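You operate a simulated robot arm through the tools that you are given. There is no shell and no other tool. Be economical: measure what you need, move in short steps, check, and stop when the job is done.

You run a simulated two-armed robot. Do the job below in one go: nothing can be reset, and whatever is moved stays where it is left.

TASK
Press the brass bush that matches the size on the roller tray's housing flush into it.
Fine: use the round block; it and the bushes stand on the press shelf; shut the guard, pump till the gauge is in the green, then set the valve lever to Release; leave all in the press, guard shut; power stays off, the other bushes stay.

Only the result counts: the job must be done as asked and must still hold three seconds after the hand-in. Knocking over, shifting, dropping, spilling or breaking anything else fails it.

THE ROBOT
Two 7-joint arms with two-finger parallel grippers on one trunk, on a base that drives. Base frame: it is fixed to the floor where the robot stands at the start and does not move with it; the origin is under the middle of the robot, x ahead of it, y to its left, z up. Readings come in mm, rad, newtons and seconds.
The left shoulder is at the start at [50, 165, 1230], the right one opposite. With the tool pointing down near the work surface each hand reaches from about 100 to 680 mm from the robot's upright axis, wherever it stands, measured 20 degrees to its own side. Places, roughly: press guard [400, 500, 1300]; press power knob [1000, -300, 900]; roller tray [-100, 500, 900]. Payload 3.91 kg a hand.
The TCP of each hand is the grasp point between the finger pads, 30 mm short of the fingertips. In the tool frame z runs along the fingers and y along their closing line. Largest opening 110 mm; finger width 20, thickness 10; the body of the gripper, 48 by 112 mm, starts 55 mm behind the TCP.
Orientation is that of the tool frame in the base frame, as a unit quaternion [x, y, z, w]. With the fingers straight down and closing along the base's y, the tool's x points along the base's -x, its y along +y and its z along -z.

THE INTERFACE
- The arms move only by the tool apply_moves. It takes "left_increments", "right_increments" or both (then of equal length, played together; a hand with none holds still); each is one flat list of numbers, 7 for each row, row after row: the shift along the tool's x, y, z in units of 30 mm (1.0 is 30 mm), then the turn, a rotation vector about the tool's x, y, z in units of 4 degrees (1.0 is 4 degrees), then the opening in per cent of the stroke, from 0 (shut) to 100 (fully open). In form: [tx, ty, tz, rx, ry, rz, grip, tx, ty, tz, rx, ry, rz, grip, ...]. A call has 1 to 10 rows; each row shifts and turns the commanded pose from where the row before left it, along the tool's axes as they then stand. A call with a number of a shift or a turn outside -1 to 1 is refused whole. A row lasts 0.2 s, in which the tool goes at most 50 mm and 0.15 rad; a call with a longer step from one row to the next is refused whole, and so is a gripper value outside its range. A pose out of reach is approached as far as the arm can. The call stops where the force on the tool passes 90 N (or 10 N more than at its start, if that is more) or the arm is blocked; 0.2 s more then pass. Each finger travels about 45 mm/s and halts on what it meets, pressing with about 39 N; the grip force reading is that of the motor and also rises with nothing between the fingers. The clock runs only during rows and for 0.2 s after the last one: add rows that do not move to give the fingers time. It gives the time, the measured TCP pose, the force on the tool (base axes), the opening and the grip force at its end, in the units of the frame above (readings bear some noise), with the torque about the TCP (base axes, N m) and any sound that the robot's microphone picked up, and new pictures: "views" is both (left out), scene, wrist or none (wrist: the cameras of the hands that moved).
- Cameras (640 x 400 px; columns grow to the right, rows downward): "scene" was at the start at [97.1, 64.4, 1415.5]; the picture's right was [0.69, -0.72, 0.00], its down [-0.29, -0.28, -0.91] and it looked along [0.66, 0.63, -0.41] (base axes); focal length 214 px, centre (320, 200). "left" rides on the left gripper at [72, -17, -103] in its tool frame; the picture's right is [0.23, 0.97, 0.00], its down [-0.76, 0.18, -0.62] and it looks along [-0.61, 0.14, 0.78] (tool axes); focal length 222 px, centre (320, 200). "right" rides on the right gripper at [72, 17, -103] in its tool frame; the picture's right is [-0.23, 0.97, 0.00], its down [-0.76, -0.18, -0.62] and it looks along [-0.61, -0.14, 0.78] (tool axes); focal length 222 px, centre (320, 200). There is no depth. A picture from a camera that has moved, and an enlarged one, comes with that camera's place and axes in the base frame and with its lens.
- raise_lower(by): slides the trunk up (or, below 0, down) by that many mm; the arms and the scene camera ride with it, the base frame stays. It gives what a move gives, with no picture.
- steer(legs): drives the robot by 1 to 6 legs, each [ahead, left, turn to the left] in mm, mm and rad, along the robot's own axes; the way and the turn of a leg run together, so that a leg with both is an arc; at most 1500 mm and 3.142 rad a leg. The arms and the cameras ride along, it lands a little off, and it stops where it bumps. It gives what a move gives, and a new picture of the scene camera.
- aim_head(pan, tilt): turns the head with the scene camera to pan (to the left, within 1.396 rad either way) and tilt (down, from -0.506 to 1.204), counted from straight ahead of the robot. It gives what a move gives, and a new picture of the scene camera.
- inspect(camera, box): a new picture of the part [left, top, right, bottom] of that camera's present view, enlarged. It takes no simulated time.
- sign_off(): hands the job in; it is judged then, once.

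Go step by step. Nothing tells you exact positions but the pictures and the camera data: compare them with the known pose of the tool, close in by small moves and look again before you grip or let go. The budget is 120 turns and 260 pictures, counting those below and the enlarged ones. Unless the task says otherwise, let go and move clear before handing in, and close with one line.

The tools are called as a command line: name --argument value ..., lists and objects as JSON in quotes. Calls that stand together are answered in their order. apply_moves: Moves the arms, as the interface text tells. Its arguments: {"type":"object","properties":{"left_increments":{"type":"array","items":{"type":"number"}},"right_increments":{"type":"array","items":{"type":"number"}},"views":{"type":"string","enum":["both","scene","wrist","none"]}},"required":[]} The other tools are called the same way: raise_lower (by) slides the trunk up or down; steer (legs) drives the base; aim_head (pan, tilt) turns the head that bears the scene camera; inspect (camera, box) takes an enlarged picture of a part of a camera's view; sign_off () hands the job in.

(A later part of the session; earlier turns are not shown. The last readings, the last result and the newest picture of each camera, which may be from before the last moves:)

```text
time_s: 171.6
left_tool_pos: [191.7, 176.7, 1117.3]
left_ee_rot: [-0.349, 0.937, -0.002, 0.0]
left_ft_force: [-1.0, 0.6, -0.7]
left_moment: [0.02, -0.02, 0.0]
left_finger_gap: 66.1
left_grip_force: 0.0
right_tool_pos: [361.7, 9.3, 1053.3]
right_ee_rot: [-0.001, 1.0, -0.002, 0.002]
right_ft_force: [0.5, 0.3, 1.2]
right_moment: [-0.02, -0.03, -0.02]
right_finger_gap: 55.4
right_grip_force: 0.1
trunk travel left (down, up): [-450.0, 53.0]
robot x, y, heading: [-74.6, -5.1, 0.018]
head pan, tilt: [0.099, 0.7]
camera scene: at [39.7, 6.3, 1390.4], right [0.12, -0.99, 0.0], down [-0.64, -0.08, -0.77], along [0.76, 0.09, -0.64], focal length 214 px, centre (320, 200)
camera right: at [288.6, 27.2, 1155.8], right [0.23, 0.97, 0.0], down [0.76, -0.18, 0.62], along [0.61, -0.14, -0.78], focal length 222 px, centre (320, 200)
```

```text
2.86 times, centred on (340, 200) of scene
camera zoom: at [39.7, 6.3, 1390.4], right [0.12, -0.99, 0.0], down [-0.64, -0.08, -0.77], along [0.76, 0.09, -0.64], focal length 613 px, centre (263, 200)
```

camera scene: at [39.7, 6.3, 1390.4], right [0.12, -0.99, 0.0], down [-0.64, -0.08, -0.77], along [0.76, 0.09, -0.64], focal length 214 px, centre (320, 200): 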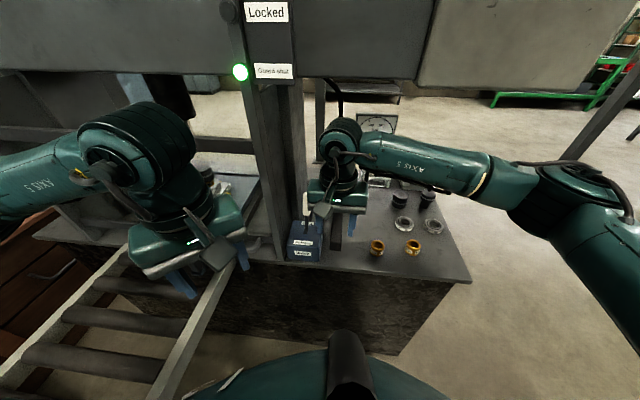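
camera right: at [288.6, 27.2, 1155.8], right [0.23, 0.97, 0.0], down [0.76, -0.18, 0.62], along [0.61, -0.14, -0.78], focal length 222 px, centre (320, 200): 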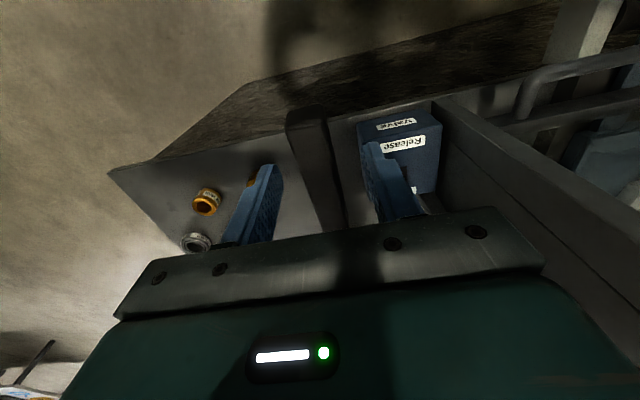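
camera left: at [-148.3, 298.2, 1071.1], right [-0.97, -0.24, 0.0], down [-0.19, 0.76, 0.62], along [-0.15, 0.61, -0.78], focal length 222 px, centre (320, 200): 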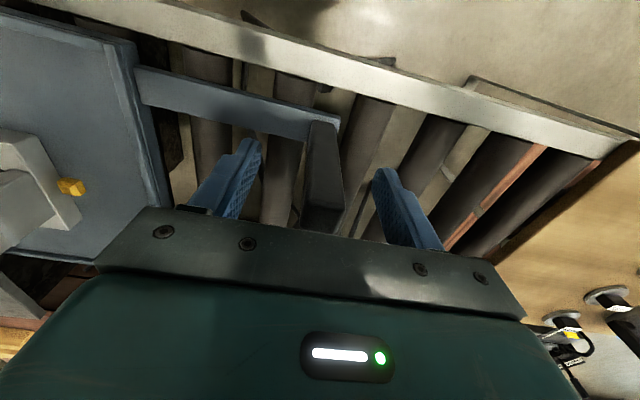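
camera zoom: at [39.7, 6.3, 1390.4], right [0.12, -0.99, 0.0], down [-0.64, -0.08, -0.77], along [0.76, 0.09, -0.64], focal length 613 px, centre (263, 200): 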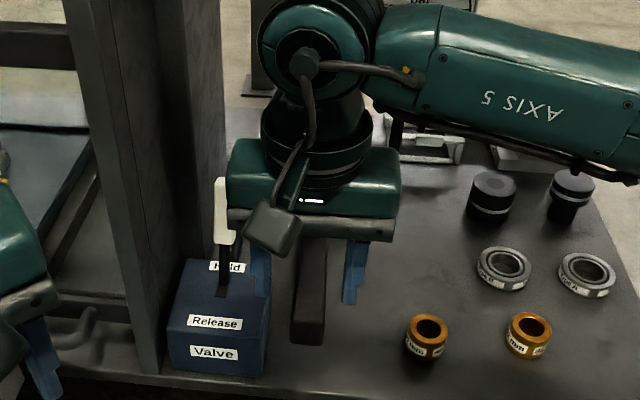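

apply_moves --right_increments '[0, 0, 0.6, 0, 0, 0, 50, 0, 0, 0.55, 0, 0, 0, 50, 0, 0, 0, 0, 0, 0, 0, 0, 0, 0, 0, 0, 0, 0, 0, 0, 0, 0, 0, 0, 0, 0, 0, 0, 0, 0, 0, 0]' --views "wrist"

inspect --camera "scene" --box '[280, 130, 400, 270]'

```text
time_s: 173.0
left_tool_pos: [192.2, 175.4, 1118.0]
left_ee_rot: [-0.349, 0.937, -0.001, 0.003]
left_ft_force: [1.1, 1.0, 0.1]
left_moment: [-0.03, 0.01, 0.01]
left_finger_gap: 66.1
left_grip_force: 0.0
right_tool_pos: [361.4, 7.0, 1019.5]
right_ee_rot: [0.002, 1.0, -0.002, 0.0]
right_ft_force: [-1.3, -14.4, 0.0]
right_moment: [-0.06, 0.02, 0.39]
right_finger_gap: 25.7
right_grip_force: 45.6
trunk travel left (down, up): [-450.0, 53.0]
robot x, y, heading: [-74.2, -6.7, 0.015]
head pan, tilt: [0.099, 0.7]
camera right: at [289.0, 24.2, 1121.3], right [0.23, 0.97, 0.0], down [0.76, -0.18, 0.62], along [0.61, -0.15, -0.78], focal length 222 px, centre (320, 200)
```

right: 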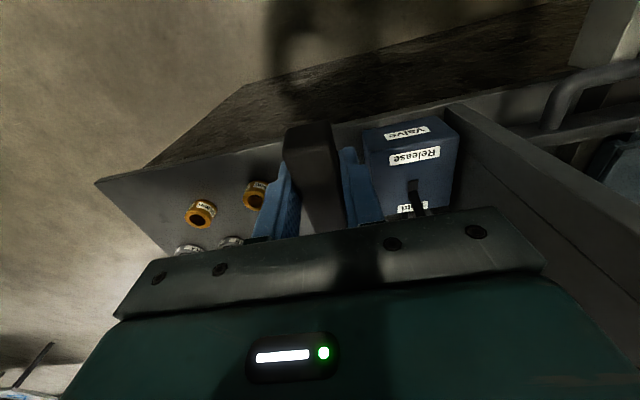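

```text
2.86 times, centred on (340, 200) of scene
camera zoom: at [39.6, 4.3, 1390.4], right [0.12, -0.99, 0.0], down [-0.64, -0.07, -0.77], along [0.76, 0.09, -0.64], focal length 613 px, centre (263, 200)
```

zoom: 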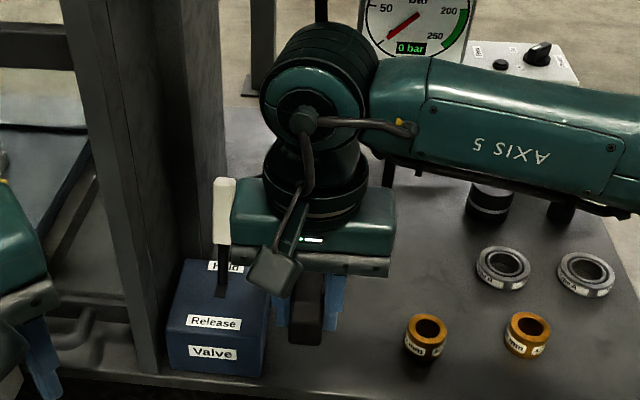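

Lever gripped. Try a small upward stroke.

apply_moves --right_increments '[0, -0.05, -0.3, 0, 0, 0, 0, 0, 0, -0.3, 0, 0, 0, 0, 0, 0, -0.3, 0, 0, 0, 0, 0, 0, -0.3, 0, 0, 0, 0, 0, 0, -0.3, 0, 0, 0, 0]' --views "none"

inspect --camera "scene" --box '[280, 100, 420, 270]'

```text
time_s: 174.2
left_tool_pos: [189.8, 176.5, 1119.3]
left_ee_rot: [-0.35, 0.937, -0.002, 0.003]
left_ft_force: [-0.5, -0.2, 0.1]
left_moment: [-0.01, -0.03, 0.0]
left_finger_gap: 65.9
left_grip_force: 0.0
right_tool_pos: [360.5, 10.3, 1067.5]
right_ee_rot: [0.0, 1.0, 0.001, 0.003]
right_ft_force: [0.3, 0.0, 0.1]
right_moment: [0.0, -0.01, 0.01]
right_finger_gap: 0.0
right_grip_force: 37.9
trunk travel left (down, up): [-450.0, 53.0]
robot x, y, heading: [-71.3, -5.3, 0.011]
head pan, tilt: [0.099, 0.7]
```

```text
2.35 times, centred on (350, 185) of scene
camera zoom: at [38.6, 6.7, 1391.3], right [0.12, -0.99, 0.0], down [-0.64, -0.08, -0.77], along [0.76, 0.09, -0.64], focal length 505 px, centre (249, 235)
```

zoom: 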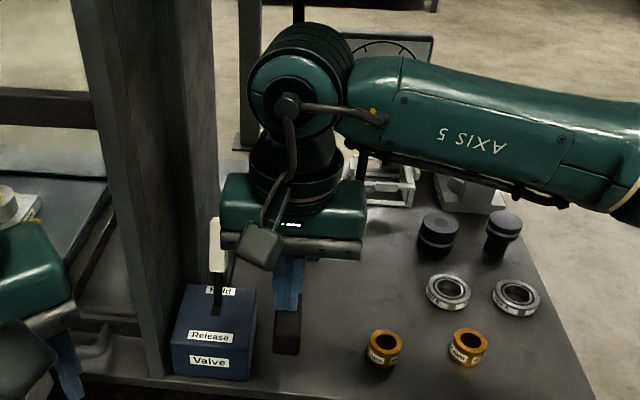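

The lever doesn't rise (top stop). Push down on it with closed fingers.

apply_moves --right_increments '[0, 0, 0.3, 0, 0, 0, 0, 0, 0, 0.3, 0, 0, 0, 0, 0, 0, 0.3, 0, 0, 0, 0, 0, 0, 0.3, 0, 0, 0, 0, 0, 0, 0.3, 0, 0, 0, 0, 0, 0, 0, 0, 0, 0, 0]' --views "none"

inspect --camera "scene" --box '[280, 100, 420, 270]'

```text
time_s: 175.6
left_tool_pos: [191.5, 175.7, 1117.6]
left_ee_rot: [-0.349, 0.937, -0.002, 0.003]
left_ft_force: [-0.2, 0.5, 1.3]
left_moment: [0.0, 0.0, 0.0]
left_finger_gap: 65.7
left_grip_force: 0.0
right_tool_pos: [360.3, 7.3, 1020.1]
right_ee_rot: [0.0, 1.0, 0.0, 0.001]
right_ft_force: [-1.4, -0.2, 2.1]
right_moment: [-0.02, 0.06, 0.03]
right_finger_gap: 0.0
right_grip_force: 37.3
trunk travel left (down, up): [-450.0, 53.0]
robot x, y, heading: [-73.0, -4.3, 0.017]
head pan, tilt: [0.099, 0.7]
```

```text
2.35 times, centred on (350, 185) of scene
camera zoom: at [39.5, 6.3, 1390.4], right [0.12, -0.99, 0.0], down [-0.64, -0.07, -0.77], along [0.76, 0.09, -0.64], focal length 505 px, centre (249, 235)
```

zoom: 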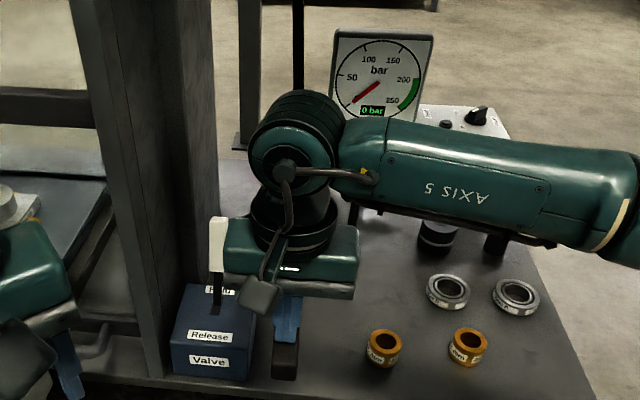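

It goes down with little force. Continue the stroke.

apply_moves --right_increments '[0, 0, 0.5, 0, 0, 0, 0, 0, 0, 0.5, 0, 0, 0, 0, 0, 0, 0.5, 0, 0, 0, 0, 0, 0, 0.5, 0, 0, 0, 0, 0, 0, 0.5, 0, 0, 0, 0, 0, 0, 0.5, 0, 0, 0, 0, 0, 0, 0, 0, 0, 0, 0]' --views "none"

inspect --camera "scene" --box '[280, 100, 420, 270]'

```text
time_s: 177.2
left_tool_pos: [192.1, 175.2, 1118.7]
left_ee_rot: [-0.349, 0.937, -0.001, 0.003]
left_ft_force: [0.5, 0.1, -0.3]
left_moment: [0.02, -0.01, -0.01]
left_finger_gap: 65.9
left_grip_force: 0.1
right_tool_pos: [361.2, 6.8, 930.5]
right_ee_rot: [0.001, 1.0, -0.001, 0.002]
right_ft_force: [-0.1, -0.8, 7.0]
right_moment: [-0.01, -0.1, -0.06]
right_finger_gap: 0.0
right_grip_force: 37.8
trunk travel left (down, up): [-450.0, 53.0]
robot x, y, heading: [-74.8, -1.4, 0.017]
head pan, tilt: [0.099, 0.7]
```

```text
2.35 times, centred on (350, 185) of scene
camera zoom: at [39.2, 6.3, 1390.5], right [0.12, -0.99, 0.0], down [-0.64, -0.07, -0.77], along [0.76, 0.09, -0.64], focal length 505 px, centre (249, 235)
```

zoom: 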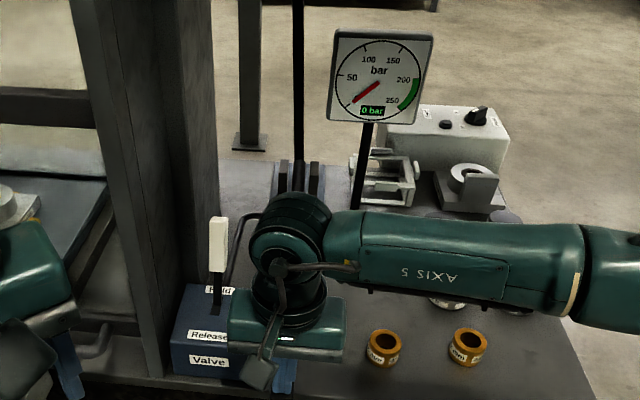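

apply_moves --right_increments '[0, 0, 0.4, 0, 0, 0, 0, 0, 0, 0.4, 0, 0, 0, 0, 0, 0, 0.4, 0, 0, 0, 0, 0, 0, 0, 0, 0, 0, 0]' --views "none"

inspect --camera "scene" --box '[240, 60, 440, 280]'

```text
time_s: 177.7
left_tool_pos: [189.5, 175.3, 1118.9]
left_ee_rot: [-0.348, 0.938, -0.001, 0.004]
left_ft_force: [0.3, 0.6, -0.2]
left_moment: [-0.04, 0.06, -0.01]
left_finger_gap: 66.1
left_grip_force: 0.0
right_tool_pos: [363.5, 10.1, 930.3]
right_ee_rot: [-0.002, 1.0, 0.004, 0.009]
right_ft_force: [-22.4, -11.9, 45.1]
right_moment: [-0.43, 0.19, -0.06]
right_finger_gap: 0.1
right_grip_force: 37.5
trunk travel left (down, up): [-450.0, 53.0]
robot x, y, heading: [-72.4, -2.9, 0.018]
head pan, tilt: [0.099, 0.7]
stopped in row 2 (right hand): the force on the tool passed its limit at 101 N (the readings are from after the stop); the commanded pose is now the measured one
```

```text
1.82 times, centred on (340, 170) of scene
camera zoom: at [35.4, 4.7, 1390.9], right [0.11, -0.99, 0.0], down [-0.64, -0.07, -0.77], along [0.76, 0.09, -0.64], focal length 390 px, centre (284, 254)
```

zoom: 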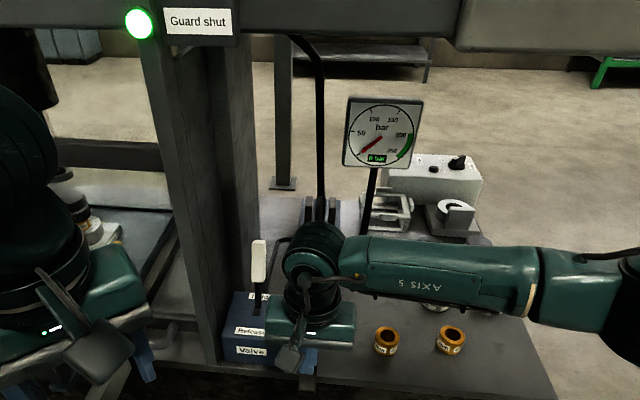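

Bottom stop found. Raise the hand and see whether the lever returns by itself.

apply_moves --right_increments '[0, 0, -0.6, 0, 0, 0, 0, 0, 0, -0.9, 0, 0, 0, 0, 0, 0, -1, 0, 0, 0, 0, 0, 0, -1, 0, 0, 0, 0, 0, 0, -1, 0, 0, 0, 0, 0, 0, 0, 0, 0, 0, 0]' --views "wrist"

inspect --camera "scene" --box '[200, 40, 420, 270]'

```text
time_s: 179.1
left_tool_pos: [193.1, 176.7, 1116.8]
left_ee_rot: [-0.348, 0.937, -0.002, 0.001]
left_ft_force: [0.2, 1.3, -0.9]
left_moment: [-0.02, 0.0, 0.0]
left_finger_gap: 66.2
left_grip_force: 0.1
right_tool_pos: [363.1, 7.3, 1058.2]
right_ee_rot: [-0.001, 1.0, 0.002, 0.007]
right_ft_force: [-1.0, -0.3, -0.2]
right_moment: [0.0, -0.03, -0.01]
right_finger_gap: 0.0
right_grip_force: 37.7
trunk travel left (down, up): [-450.0, 53.0]
robot x, y, heading: [-77.5, -8.0, 0.015]
head pan, tilt: [0.099, 0.7]
camera right: at [290.1, 23.8, 1159.2], right [0.23, 0.97, 0.01], down [0.75, -0.18, 0.63], along [0.62, -0.14, -0.77], focal length 222 px, centre (320, 200)
```

right: 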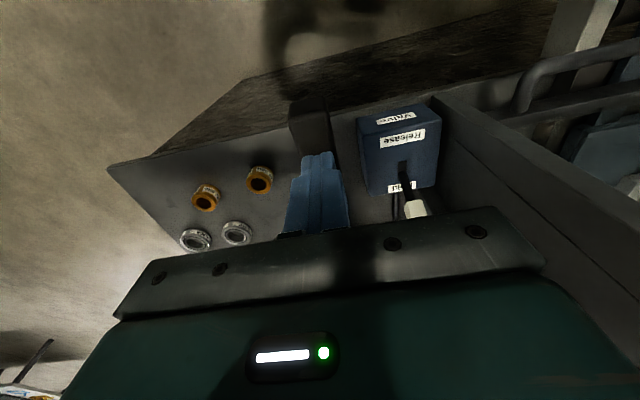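

```text
1.74 times, centred on (310, 155) of scene
camera zoom: at [39.7, 5.8, 1390.3], right [0.12, -0.99, 0.0], down [-0.64, -0.07, -0.76], along [0.76, 0.09, -0.64], focal length 373 px, centre (337, 278)
```

zoom: 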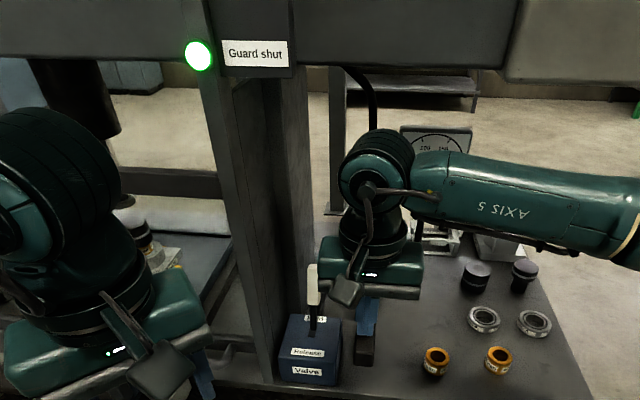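

The lever springs back up by itself. Pump several strokes and check the gauge at the bottom of the last.

apply_moves --right_increments '[0, 0, 0.82, 0, 0, 0, 0, 0, 0, 0.82, 0, 0, 0, 0, 0, 0, 0.82, 0, 0, 0, 0, 0, 0, 0.82, 0, 0, 0, 0, 0, 0, 0.82, 0, 0, 0, 0, 0, 0, -0.82, 0, 0, 0, 0, 0, 0, -0.82, 0, 0, 0, 0, 0, 0, -0.82, 0, 0, 0, 0, 0, 0, -0.82, 0, 0, 0, 0, 0, 0, -0.82, 0, 0, 0, 0]' --views "none"

apply_moves --right_increments '[0, 0, 0.82, 0, 0, 0, 0, 0, 0, 0.82, 0, 0, 0, 0, 0, 0, 0.82, 0, 0, 0, 0, 0, 0, 0.82, 0, 0, 0, 0, 0, 0, 0.82, 0, 0, 0, 0, 0, 0, -0.82, 0, 0, 0, 0, 0, 0, -0.82, 0, 0, 0, 0, 0, 0, -0.82, 0, 0, 0, 0, 0, 0, -0.82, 0, 0, 0, 0, 0, 0, -0.82, 0, 0, 0, 0]' --views "none"

apply_moves --right_increments '[0, 0, 0.82, 0, 0, 0, 0, 0, 0, 0.82, 0, 0, 0, 0, 0, 0, 0.82, 0, 0, 0, 0, 0, 0, 0.82, 0, 0, 0, 0, 0, 0, 0.82, 0, 0, 0, 0]' --views "none"

inspect --camera "scene" --box '[200, 40, 420, 270]'

```text
time_s: 181.3
left_tool_pos: [192.0, 176.4, 1116.8]
left_ee_rot: [-0.349, 0.937, -0.002, 0.002]
left_ft_force: [1.6, 0.2, -0.6]
left_moment: [-0.03, 0.0, 0.03]
left_finger_gap: 65.6
left_grip_force: 0.1
right_tool_pos: [362.4, 7.2, 1057.6]
right_ee_rot: [-0.001, 1.0, 0.002, 0.007]
right_ft_force: [-0.4, -0.1, -0.4]
right_moment: [-0.01, -0.02, -0.01]
right_finger_gap: 0.0
right_grip_force: 37.6
trunk travel left (down, up): [-450.0, 53.0]
robot x, y, heading: [-72.5, -4.4, 0.02]
head pan, tilt: [0.099, 0.7]
```

```text
time_s: 183.5
left_tool_pos: [192.0, 174.9, 1118.1]
left_ee_rot: [-0.348, 0.938, -0.002, 0.003]
left_ft_force: [0.1, -0.8, 0.1]
left_moment: [0.0, -0.02, -0.02]
left_finger_gap: 66.0
left_grip_force: 0.0
right_tool_pos: [363.6, 6.9, 1058.5]
right_ee_rot: [-0.001, 1.0, 0.002, 0.008]
right_ft_force: [-0.4, 0.3, -0.5]
right_moment: [0.03, 0.03, -0.05]
right_finger_gap: 0.2
right_grip_force: 38.3
trunk travel left (down, up): [-450.0, 53.0]
robot x, y, heading: [-72.2, -1.7, 0.012]
head pan, tilt: [0.099, 0.7]
```

```text
time_s: 184.7
left_tool_pos: [192.3, 176.4, 1117.7]
left_ee_rot: [-0.348, 0.937, -0.002, 0.002]
left_ft_force: [-0.6, -0.1, 0.6]
left_moment: [-0.01, 0.0, 0.01]
left_finger_gap: 66.1
left_grip_force: 0.1
right_tool_pos: [365.9, 7.8, 934.2]
right_ee_rot: [0.0, 1.0, 0.003, 0.007]
right_ft_force: [0.6, -0.6, 6.4]
right_moment: [0.05, -0.12, 0.01]
right_finger_gap: 0.0
right_grip_force: 37.2
trunk travel left (down, up): [-450.0, 53.0]
robot x, y, heading: [-74.2, -3.5, 0.012]
head pan, tilt: [0.099, 0.7]
```

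```text
1.74 times, centred on (310, 155) of scene
camera zoom: at [39.3, 5.9, 1390.4], right [0.12, -0.99, 0.0], down [-0.64, -0.07, -0.77], along [0.76, 0.09, -0.64], focal length 373 px, centre (337, 278)
```

zoom: 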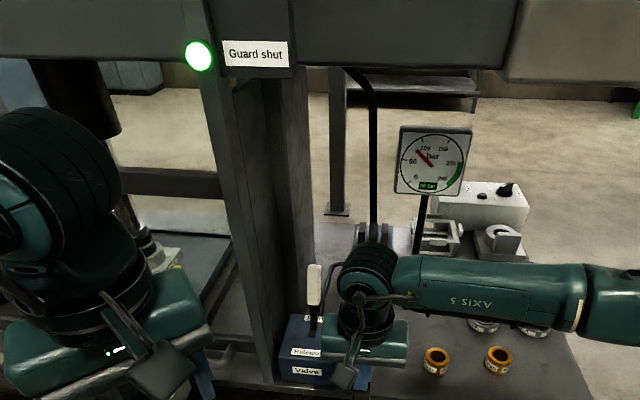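

Pressure is already building. Read the gauge closely and look at the ram area.

inspect --camera "scene" --box '[330, 105, 370, 160]'

inspect --camera "scene" --box '[200, 60, 290, 220]'

```text
7.27 times, centred on (350, 132) of scene
camera zoom: at [39.3, 5.9, 1390.4], right [0.12, -0.99, 0.0], down [-0.64, -0.07, -0.77], along [0.76, 0.09, -0.64], focal length 1560 px, centre (102, 691)
```

zoom: 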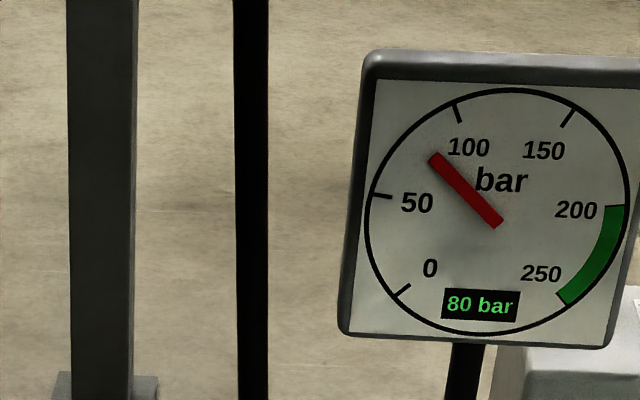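

```text
2.50 times, centred on (245, 140) of scene
camera zoom: at [39.3, 5.9, 1390.4], right [0.12, -0.99, 0.0], down [-0.64, -0.07, -0.77], along [0.76, 0.09, -0.64], focal length 536 px, centre (508, 350)
```

zoom: 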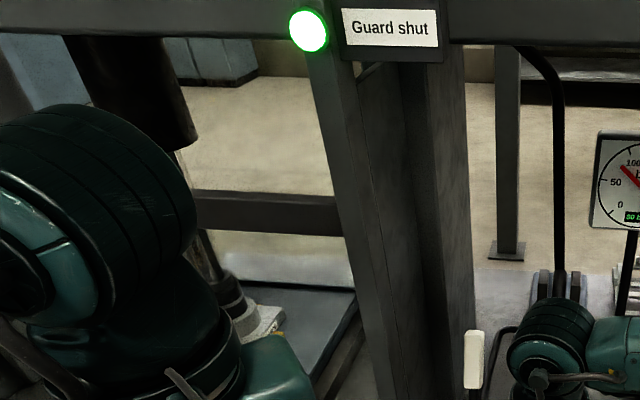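

80 bar. One stroke at a time now.

apply_moves --right_increments '[0, 0, -0.82, 0, 0, 0, 0, 0, 0, -0.82, 0, 0, 0, 0, 0, 0, -0.82, 0, 0, 0, 0, 0, 0, -0.82, 0, 0, 0, 0, 0, 0, -0.82, 0, 0, 0, 0, 0, 0, 0.82, 0, 0, 0, 0, 0, 0, 0.82, 0, 0, 0, 0, 0, 0, 0.82, 0, 0, 0, 0, 0, 0, 0.82, 0, 0, 0, 0, 0, 0, 0.82, 0, 0, 0, 0]' --views "none"

inspect --camera "scene" --box '[330, 105, 370, 160]'

```text
time_s: 186.9
left_tool_pos: [190.9, 175.9, 1117.6]
left_ee_rot: [-0.349, 0.937, -0.002, 0.003]
left_ft_force: [0.5, -0.3, 0.2]
left_moment: [-0.02, 0.02, 0.01]
left_finger_gap: 65.8
left_grip_force: 0.1
right_tool_pos: [367.0, 7.2, 936.2]
right_ee_rot: [0.001, 1.0, 0.003, 0.008]
right_ft_force: [2.0, -0.1, 8.0]
right_moment: [-0.06, -0.06, -0.03]
right_finger_gap: 0.0
right_grip_force: 38.1
trunk travel left (down, up): [-450.0, 53.0]
robot x, y, heading: [-77.3, -5.1, 0.018]
head pan, tilt: [0.099, 0.7]
```

```text
7.27 times, centred on (350, 132) of scene
camera zoom: at [39.2, 5.9, 1390.5], right [0.12, -0.99, 0.0], down [-0.64, -0.07, -0.77], along [0.76, 0.09, -0.64], focal length 1560 px, centre (102, 691)
```

zoom: 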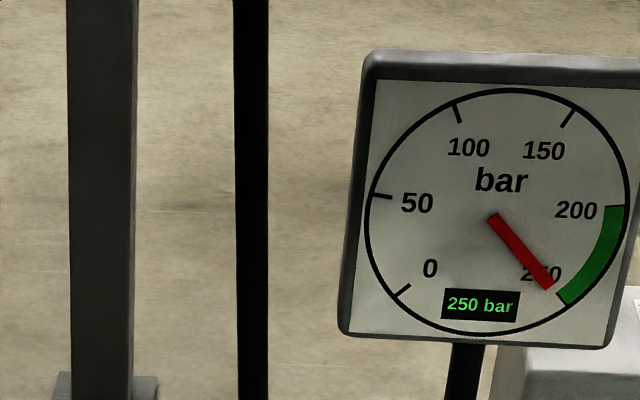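

250 bar, at the end of the green band; stop pumping. Lift the right hand clear and look at the press and the valve lever.

apply_moves --right_increments '[0, 0, -0.82, 0, 0, 0, 0, 0, 0, -0.82, 0, 0, 0, 0, 0, 0, -0.82, 0, 0, 0, 0, 0, 0, -0.82, 0, 0, 0, 0, 0, 0, -0.9, 0, 0, 0, 0, 0, 0, -1, 0, 0, 0, 0, 0.5, -0.5, -1, 0, 0, 0, 0, 0.8, -0.5, -1, 0, 0, 0, 0]' --left_increments '[0.8, 0, 0, 0, 0, 0, 60, 1, 0, 0, 0, 0, 0, 60, 0.5, 0, 0, 0, 0, 0, 60, 0, 0, 0, 0, 0, 0, 60, 0, 0, 0, 0, 0, 0, 60, 0, 0, 0, 0, 0, 0, 60, 0, 0, 0, 0, 0, 0, 60, 0, 0, 0, 0, 0, 0, 60]' --views "scene"

inspect --camera "scene" --box '[280, 160, 360, 280]'

```text
time_s: 188.7
left_tool_pos: [156.3, 123.2, 1125.3]
left_ee_rot: [-0.349, 0.937, -0.001, 0.001]
left_ft_force: [-1.0, -0.5, -0.3]
left_moment: [0.0, 0.01, 0.03]
left_finger_gap: 65.7
left_grip_force: 0.0
left hand out of reach, approached as far as the arm can: row 2, 3
right_tool_pos: [321.3, -22.7, 1151.1]
right_ee_rot: [-0.001, 1.0, 0.002, 0.008]
right_ft_force: [0.0, 0.2, -0.3]
right_moment: [0.01, -0.01, -0.02]
right_finger_gap: 0.2
right_grip_force: 37.7
trunk travel left (down, up): [-450.0, 53.0]
robot x, y, heading: [-75.1, -6.5, 0.019]
head pan, tilt: [0.099, 0.7]
camera scene: at [39.0, 5.7, 1390.4], right [0.12, -0.99, 0.0], down [-0.64, -0.07, -0.77], along [0.76, 0.09, -0.64], focal length 214 px, centre (320, 200)
```

scene: 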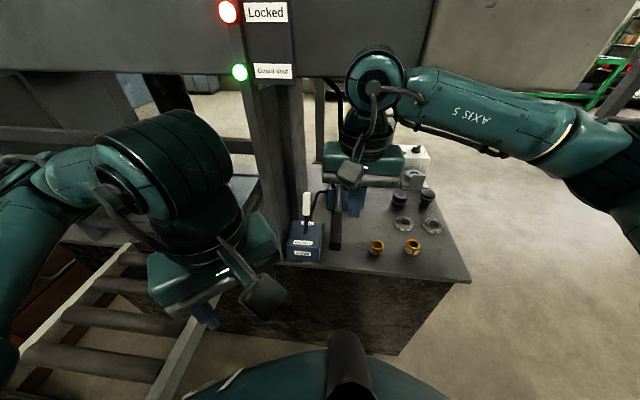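

```text
3.33 times, centred on (320, 220) of scene
camera zoom: at [39.0, 5.7, 1390.4], right [0.12, -0.99, 0.0], down [-0.64, -0.07, -0.77], along [0.76, 0.09, -0.64], focal length 715 px, centre (320, 133)
```

zoom: 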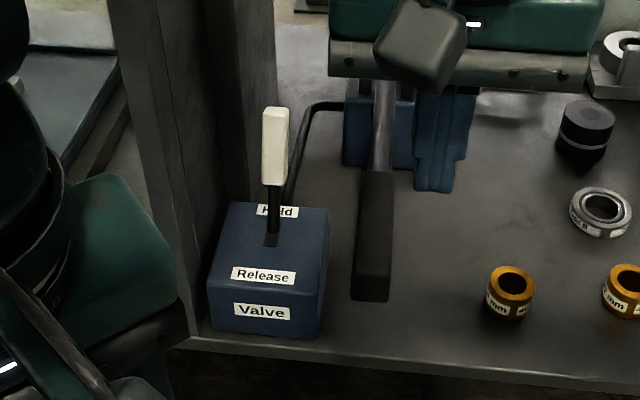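

The Locked lamp is on under pressure. Valve handle: top ≈[533,105,994], leaning to Hold; must be pulled toward −x. Rotate the right gripper so it closes along x.

apply_moves --right_increments '[0, 0, 0, 0, 0, -1, 30, 0, 0, 0, 0, 0, -1, 50, 0, 0, 0, 0, 0, -1, 60, 0, 0, 0, 0, 0, -1, 60, 0, 0, 0, 0, 0, -1, 60, 0, 0, 0, 0, 0, -1, 60, 0, 0, 0, 0, 0, -1, 60, 0, 0, 0, 0, 0, -1, 60, 0, 0, 0, 0, 0, -1, 60, 0, 0, 0, 0, 0, -1, 60]' --views "none"

apply_moves --right_increments '[0, 0, 0, 0, 0, -1, 60, 0, 0, 0, 0, 0, -1, 60, 0, 0, 0, 0, 0, -1, 60, 0, 0, 0, 0, 0, -1, 60, 0, 0, 0, 0, 0, -1, 60, 0, 0, 0, 0, 0, -1, 60, 0, 0, 0, 0, 0, -1, 60, 0, 0, 0, 0, 0, -1, 60, 0, 0, 0, 0, 0, -1, 60, 0, 0, 0, 0, 0, -1, 60]' --views "none"

apply_moves --right_increments '[0, 0, 0, 0, 0, -1, 60, 0, 0, 0, 0, 0, -1, 60, 0, 0, 0, 0, 0, -0.5, 60]'

```text
time_s: 190.9
left_tool_pos: [158.0, 121.9, 1124.4]
left_ee_rot: [-0.349, 0.937, -0.002, 0.001]
left_ft_force: [0.5, -1.1, 0.4]
left_moment: [-0.01, 0.03, 0.01]
left_finger_gap: 66.1
left_grip_force: 0.1
right_tool_pos: [323.2, -22.8, 1151.1]
right_ee_rot: [-0.344, 0.939, 0.0, 0.009]
right_ft_force: [0.0, 0.3, 0.4]
right_moment: [-0.01, 0.05, 0.0]
right_finger_gap: 66.1
right_grip_force: 0.0
trunk travel left (down, up): [-450.0, 53.0]
robot x, y, heading: [-73.4, -6.8, 0.02]
head pan, tilt: [0.099, 0.7]
```

```text
time_s: 193.1
left_tool_pos: [156.6, 123.2, 1124.4]
left_ee_rot: [-0.349, 0.937, 0.0, 0.001]
left_ft_force: [-0.1, -0.1, -0.1]
left_moment: [0.0, -0.02, 0.02]
left_finger_gap: 66.1
left_grip_force: 0.1
right_tool_pos: [322.6, -23.5, 1149.5]
right_ee_rot: [-0.617, 0.787, -0.003, 0.008]
right_ft_force: [-0.3, 0.0, 0.1]
right_moment: [-0.04, -0.02, -0.02]
right_finger_gap: 65.9
right_grip_force: 0.1
right hand out of reach, approached as far as the arm can: row 10
trunk travel left (down, up): [-450.0, 53.0]
robot x, y, heading: [-74.4, -4.9, 0.017]
head pan, tilt: [0.099, 0.7]
```

```text
time_s: 193.9
left_tool_pos: [157.1, 122.7, 1124.0]
left_ee_rot: [-0.35, 0.937, -0.001, 0.001]
left_ft_force: [0.1, 0.9, 0.6]
left_moment: [-0.01, 0.02, -0.03]
left_finger_gap: 65.8
left_grip_force: 0.0
right_tool_pos: [323.6, -22.6, 1149.5]
right_ee_rot: [-0.63, 0.777, -0.002, 0.009]
right_ft_force: [1.0, 0.0, 0.2]
right_moment: [-0.03, 0.0, 0.02]
right_finger_gap: 66.3
right_grip_force: 0.1
right hand out of reach, approached as far as the arm can: row 1, 2
trunk travel left (down, up): [-450.0, 53.0]
robot x, y, heading: [-76.4, -3.8, 0.015]
head pan, tilt: [0.099, 0.7]
camera scene: at [39.6, 5.9, 1390.3], right [0.12, -0.99, 0.0], down [-0.64, -0.07, -0.76], along [0.76, 0.09, -0.64], focal length 214 px, centre (320, 200)
camera right: at [290.4, -90.6, 1251.2], right [-0.91, 0.42, -0.01], down [0.32, 0.71, 0.63], along [0.28, 0.57, -0.77], focal length 222 px, centre (320, 200)
```

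scene: 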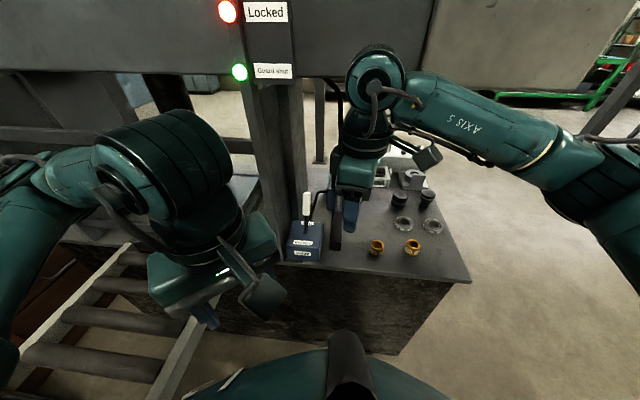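
right: 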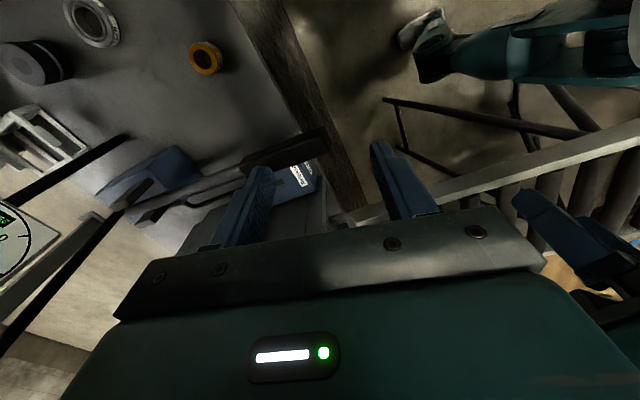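

Good enough orientation. Move over the pump lever to in front of the valve handle.

apply_moves --left_increments '[-0.4, 0.95, 0, 0, 0, 0, 60, -0.4, 0.95, 0, 0, 0, 0, 60, -0.4, 0.95, 0, 0, 0, 0, 60, -0.4, 0.95, 0, 0, 0, 0, 60, 0, 0, 0, 0, 0, 0, 60]' --right_increments '[-0.9, -0.34, 0.467, 0, 0, 0, 60, -0.9, -0.34, 0.467, 0, 0, 0, 60, -0.9, -0.34, 0.467, 0, 0, 0, 60, -0.9, -0.34, 0.467, 0, 0, 0, 60, -0.9, -0.34, 0.467, 0, 0, 0, 60]'

inspect --camera "scene" --box '[270, 130, 390, 270]'

```text
time_s: 195.1
left_tool_pos: [171.5, 228.7, 1150.9]
left_ee_rot: [-0.349, 0.937, -0.001, 0.002]
left_ft_force: [-0.4, -1.1, -0.2]
left_moment: [0.02, 0.0, -0.03]
left_finger_gap: 65.8
left_grip_force: 0.0
left hand out of reach, approached as far as the arm can: row 1, 2, 3, 4
right_tool_pos: [326.7, -16.3, 1144.9]
right_ee_rot: [-0.628, 0.778, -0.002, 0.008]
right_ft_force: [-0.8, -0.7, 0.0]
right_moment: [0.02, 0.02, 0.01]
right_finger_gap: 65.7
right_grip_force: 0.0
right hand out of reach, approached as far as the arm can: row 1, 2, 3, 4, 5
trunk travel left (down, up): [-450.0, 53.0]
robot x, y, heading: [-76.1, -6.0, 0.015]
head pan, tilt: [0.099, 0.7]
camera scene: at [39.9, 5.5, 1390.3], right [0.12, -0.99, 0.0], down [-0.64, -0.07, -0.76], along [0.76, 0.09, -0.64], focal length 214 px, centre (320, 200)
camera right: at [293.9, -83.3, 1246.3], right [-0.9, 0.43, -0.01], down [0.33, 0.7, 0.63], along [0.28, 0.57, -0.77], focal length 222 px, centre (320, 200)
camera left: at [127.0, 167.0, 1254.5], right [-0.81, 0.59, 0.0], down [0.46, 0.63, 0.62], along [0.37, 0.5, -0.78], focal length 222 px, centre (320, 200)
```

scene: 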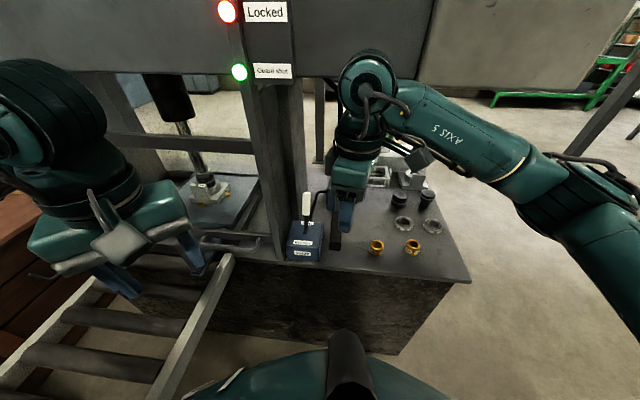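
right: 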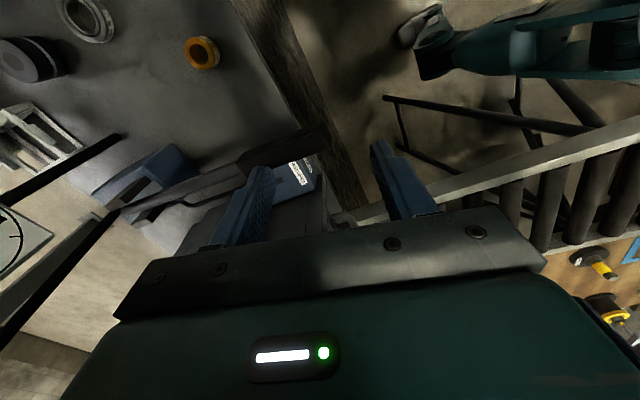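
left: 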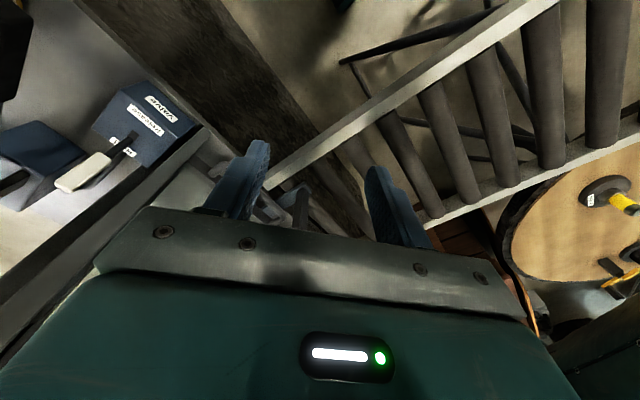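

```text
2.86 times, centred on (330, 200) of scene
camera zoom: at [39.9, 5.5, 1390.3], right [0.12, -0.99, 0.0], down [-0.64, -0.07, -0.76], along [0.76, 0.09, -0.64], focal length 613 px, centre (291, 200)
```

zoom: 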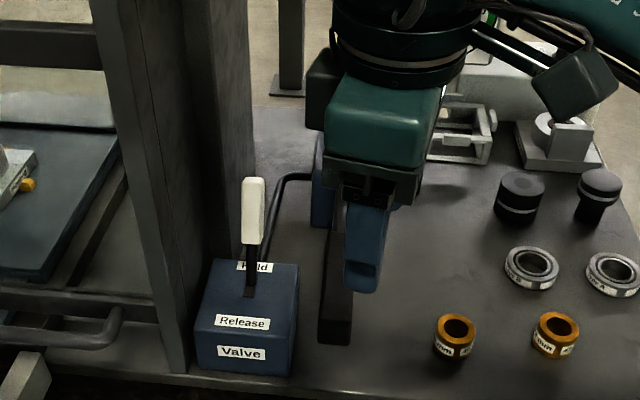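

Wrist limit makes that orientation impractical. Instead return the hand to square (closing along y) and use the left finger of a part-open gripper to hook behind the handle.

apply_moves --right_increments '[1, 0, -0.7, 0, 0, 0, 60, 1, 0, -0.7, 0, 0, 0, 60, 1, 0, -0.7, 0, 0, 0, 60, 0, 0, 0, 0, 0, 1, 60, 0, 0, 0, 0, 0, 1, 60, 0, 0, 0, 0, 0, 1, 50, 0, 0, 0, 0, 0, 1, 50, 0, 0, 0, 0, 0, 1, 40, 0, 0, 0, 0, 0, 1, 40, 0, 0, 0, 0, 0, 1, 37]' --views "none"

apply_moves --right_increments '[0, 0, 0, 0, 0, 1, 37, 0, 0, 0, 0, 0, 1, 37, 0, 0, 0, 0, 0, 1, 37, 0, 0, 0, 0, 0, 1, 37, 0, 0, 0, 0, 0, 1, 37, 0, 0, 0, 0, 0, 1, 37, 0, 0, 0, 0, 0, 1, 37, 0, 0, 0, 0, 0, 1, 37, 0, 0, 0, 0, 0, 1, 37, 0, 0, 0, 0, 0, 1, 37]' --views "none"

apply_moves --right_increments '[0, 0, 0, 0, 0, 1, 37, 0, 0, 0, 0, 0, 1, 37, 0, 0, 0, 0, 0, 1, 37, 0, 0, 0, 0, 0, 1, 37, 0, 0, 0, 0, 0, 1, 37, 0, 0, 0, 0, 0, 0.5, 37]' --views "wrist"

inspect --camera "scene" --box '[270, 130, 390, 270]'

```text
time_s: 197.3
left_tool_pos: [170.2, 227.2, 1150.2]
left_ee_rot: [-0.348, 0.937, -0.001, 0.002]
left_ft_force: [-0.9, 0.4, -1.3]
left_moment: [-0.01, 0.01, 0.0]
left_finger_gap: 66.0
left_grip_force: 0.1
right_tool_pos: [301.1, -89.5, 1207.6]
right_ee_rot: [-0.423, 0.906, -0.002, 0.008]
right_ft_force: [0.1, -0.3, 0.9]
right_moment: [-0.04, -0.02, -0.02]
right_finger_gap: 40.5
right_grip_force: 0.0
right hand out of reach, approached as far as the arm can: row 1, 3
trunk travel left (down, up): [-450.0, 53.0]
robot x, y, heading: [-73.2, -7.8, 0.013]
head pan, tilt: [0.099, 0.7]
```

```text
time_s: 199.5
left_tool_pos: [170.9, 227.7, 1150.4]
left_ee_rot: [-0.35, 0.937, -0.002, 0.001]
left_ft_force: [-0.7, 0.2, 0.2]
left_moment: [-0.04, -0.02, -0.02]
left_finger_gap: 66.2
left_grip_force: 0.0
right_tool_pos: [303.1, -89.4, 1207.4]
right_ee_rot: [-0.088, 0.996, 0.001, 0.007]
right_ft_force: [0.2, 0.6, -0.6]
right_moment: [0.0, -0.01, -0.04]
right_finger_gap: 40.7
right_grip_force: 0.0
trunk travel left (down, up): [-450.0, 53.0]
robot x, y, heading: [-79.0, -3.9, 0.014]
head pan, tilt: [0.099, 0.7]
```

```text
time_s: 200.9
left_tool_pos: [171.6, 228.6, 1151.0]
left_ee_rot: [-0.349, 0.937, -0.001, 0.002]
left_ft_force: [-0.3, -0.1, -0.5]
left_moment: [-0.03, 0.01, 0.0]
left_finger_gap: 65.8
left_grip_force: 0.0
right_tool_pos: [303.6, -89.5, 1207.0]
right_ee_rot: [0.103, 0.995, 0.003, 0.008]
right_ft_force: [0.0, 0.2, -0.6]
right_moment: [-0.01, -0.03, 0.01]
right_finger_gap: 40.6
right_grip_force: 0.1
trunk travel left (down, up): [-450.0, 53.0]
robot x, y, heading: [-75.2, -8.3, 0.015]
head pan, tilt: [0.099, 0.7]
camera right: at [233.8, -58.2, 1308.2], right [0.42, 0.91, 0.01], down [0.7, -0.34, 0.63], along [0.58, -0.26, -0.77], focal length 222 px, centre (320, 200)
```

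right: 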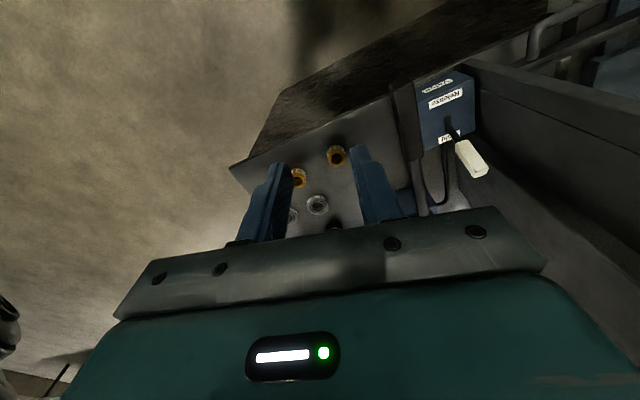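

```text
2.86 times, centred on (330, 200) of scene
camera zoom: at [39.6, 5.9, 1390.4], right [0.12, -0.99, 0.0], down [-0.64, -0.07, -0.76], along [0.76, 0.09, -0.64], focal length 613 px, centre (291, 200)
```

zoom: 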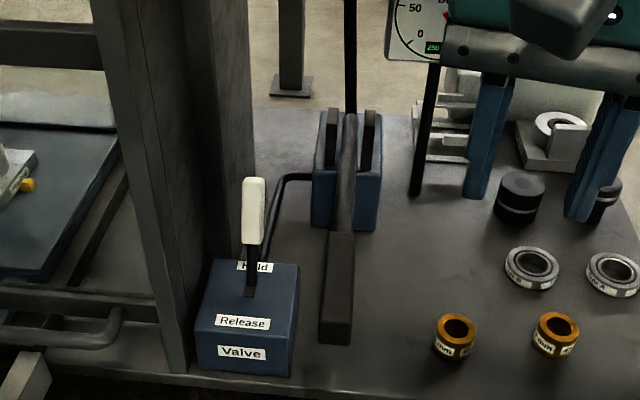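

Handle top refined to ≈[520,102,1003]. Move the right hand over the lever to in front of the handle.

apply_moves --right_increments '[0, 0, 0, 0, 0, -1, 37, 0, 0, 0, 0, 0, -1, 37, 0, 0, 0, 0, 0, -1, 37, -0.483, 0.92, 0.733, 0, 0, 0, 37, -0.483, 0.92, 0.733, 0, 0, 0, 37, -0.483, 0.92, 0.733, 0, 0, 0, 37, -0.483, 0.92, 0.733, 0, 0, 0, 37, -0.483, 0.92, 0.733, 0, 0, 0, 37, -0.483, 0.92, 0.733, 0, 0, 0, 37, 0, 0, 0, 0, 0, 0, 37]' --views "wrist"

inspect --camera "scene" --box '[250, 80, 390, 270]'

```text
time_s: 203.1
left_tool_pos: [171.6, 226.9, 1151.0]
left_ee_rot: [-0.35, 0.937, -0.001, 0.001]
left_ft_force: [0.2, 0.1, -0.7]
left_moment: [-0.01, -0.02, 0.01]
left_finger_gap: 66.1
left_grip_force: 0.0
right_tool_pos: [391.2, 76.9, 1077.2]
right_ee_rot: [-0.001, 1.0, 0.003, 0.007]
right_ft_force: [0.2, 0.5, 1.3]
right_moment: [0.01, 0.01, 0.0]
right_finger_gap: 40.5
right_grip_force: 0.0
trunk travel left (down, up): [-450.0, 53.0]
robot x, y, heading: [-75.5, -1.5, 0.014]
head pan, tilt: [0.099, 0.7]
camera right: at [317.2, 93.8, 1177.8], right [0.23, 0.97, 0.01], down [0.75, -0.18, 0.63], along [0.62, -0.14, -0.77], focal length 222 px, centre (320, 200)
```

right: 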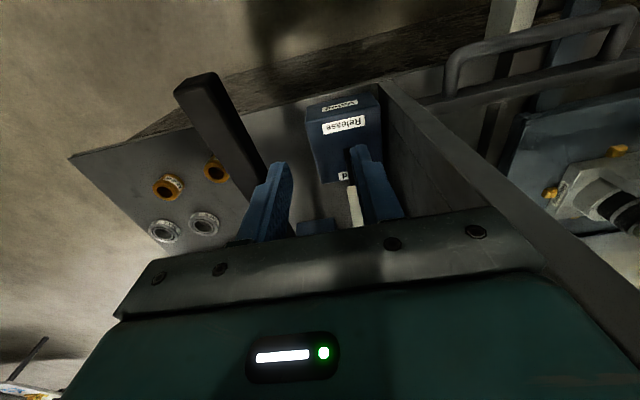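

```text
2.11 times, centred on (320, 175) of scene
camera zoom: at [39.4, 5.4, 1390.4], right [0.12, -0.99, 0.0], down [-0.64, -0.07, -0.77], along [0.76, 0.09, -0.64], focal length 452 px, centre (320, 253)
```

zoom: 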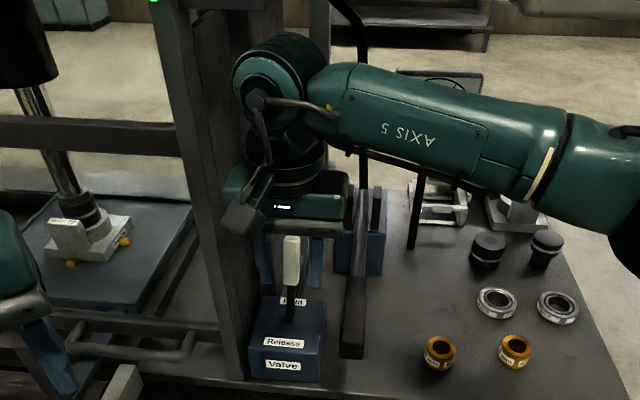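

apply_moves --right_increments '[0, 0, 0.8, 0, 0, 0, 37, -0.8, 0, 0, 0, 0, 0, 37, -0.8, 0, 0, 0, 0, 0, 37, -0.8, 0, 0, 0, 0, 0, 37, -0.8, 0, 0, 0, 0, 0, 37, -0.8, 0, 0, 0, 0, 0, 37, -0.8, 0, 0, 0, 0, 0, 37, -0.45, 0, 0, 0, 0, 0, 37, 0, 0, 0, 0, 0, 0, 37]' --views "wrist"

inspect --camera "scene" --box '[250, 80, 390, 270]'

```text
time_s: 205.1
left_tool_pos: [170.0, 227.2, 1150.0]
left_ee_rot: [-0.349, 0.937, -0.002, 0.001]
left_ft_force: [-0.8, 1.2, 0.2]
left_moment: [-0.04, 0.01, 0.02]
left_finger_gap: 66.2
left_grip_force: 0.0
right_tool_pos: [511.6, 68.1, 1059.2]
right_ee_rot: [-0.001, 1.0, 0.003, 0.008]
right_ft_force: [0.8, -0.2, -0.7]
right_moment: [0.02, 0.0, 0.0]
right_finger_gap: 40.9
right_grip_force: 0.0
right hand out of reach, approached as far as the arm can: row 6, 7, 8
trunk travel left (down, up): [-450.0, 53.0]
robot x, y, heading: [-76.5, -4.2, 0.013]
head pan, tilt: [0.099, 0.7]
camera right: at [438.2, 83.6, 1160.7], right [0.22, 0.97, 0.01], down [0.75, -0.18, 0.63], along [0.62, -0.14, -0.77], focal length 222 px, centre (320, 200)
```

right: 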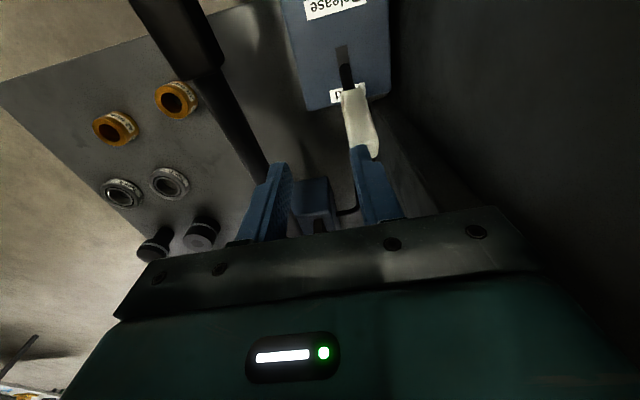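

```text
2.11 times, centred on (320, 175) of scene
camera zoom: at [39.6, 5.7, 1390.4], right [0.12, -0.99, 0.0], down [-0.64, -0.07, -0.76], along [0.76, 0.09, -0.64], focal length 452 px, centre (320, 253)
```

zoom: 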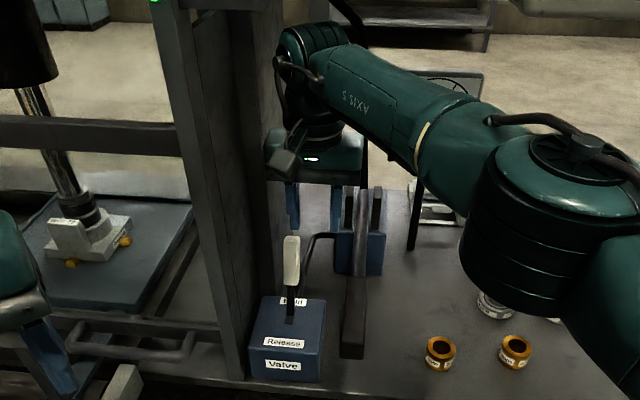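

Out of reach by ~40 mm; drive the base 45 mm ahead.

steer --legs '[[42, 0, 0]]'

apply_moves --right_increments '[0, 0.1, 0, 0, 0, 0, 37, 0, 0, 0, 0, 0, 0, 37]' --views "wrist"

```text
time_s: 206.0
left_tool_pos: [213.8, 228.4, 1150.0]
left_ee_rot: [-0.349, 0.937, -0.002, 0.001]
left_ft_force: [0.9, 0.8, 0.7]
left_moment: [-0.02, 0.02, 0.02]
left_finger_gap: 66.1
left_grip_force: 0.1
right_tool_pos: [554.5, 68.3, 1058.2]
right_ee_rot: [-0.001, 1.0, 0.003, 0.007]
right_ft_force: [-0.3, -0.3, 0.6]
right_moment: [0.0, 0.02, -0.01]
right_finger_gap: 40.4
right_grip_force: 0.0
trunk travel left (down, up): [-450.0, 53.0]
robot x, y, heading: [-36.4, -5.7, 0.01]
head pan, tilt: [0.099, 0.7]
camera scene: at [82.4, 6.6, 1390.2], right [0.12, -0.99, 0.0], down [-0.64, -0.07, -0.76], along [0.76, 0.09, -0.65], focal length 214 px, centre (320, 200)
```

scene: 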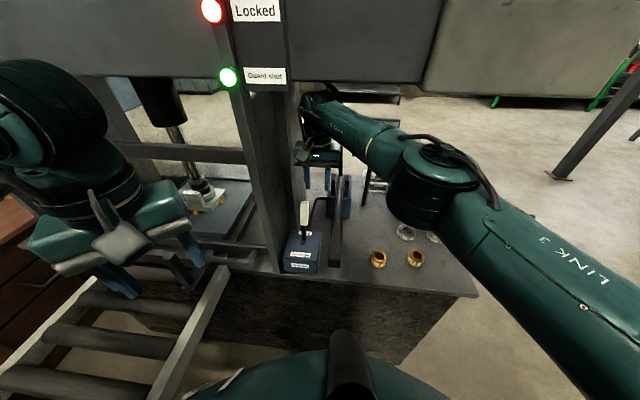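

```text
time_s: 206.6
left_tool_pos: [212.7, 228.9, 1151.6]
left_ee_rot: [-0.349, 0.937, -0.002, 0.002]
left_ft_force: [0.6, 0.1, -1.0]
left_moment: [-0.02, 0.01, 0.02]
left_finger_gap: 65.8
left_grip_force: 0.1
right_tool_pos: [553.4, 70.3, 1059.5]
right_ee_rot: [-0.001, 1.0, 0.002, 0.008]
right_ft_force: [0.4, 0.0, 0.1]
right_moment: [-0.01, -0.01, 0.03]
right_finger_gap: 40.5
right_grip_force: 0.0
trunk travel left (down, up): [-450.0, 53.0]
robot x, y, heading: [-34.2, -3.4, 0.018]
head pan, tilt: [0.099, 0.7]
camera right: at [479.5, 87.0, 1160.9], right [0.23, 0.97, 0.01], down [0.75, -0.18, 0.63], along [0.62, -0.14, -0.77], focal length 222 px, centre (320, 200)
```

right: 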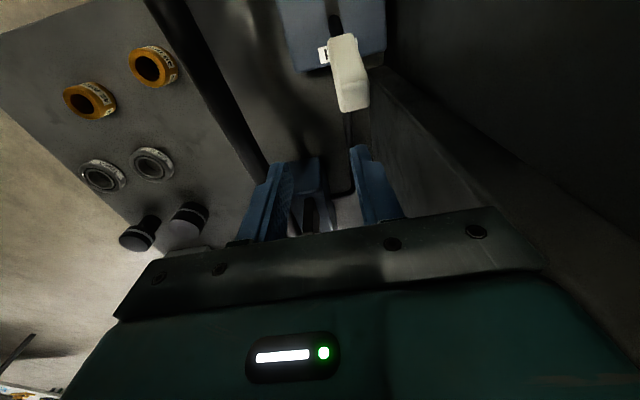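

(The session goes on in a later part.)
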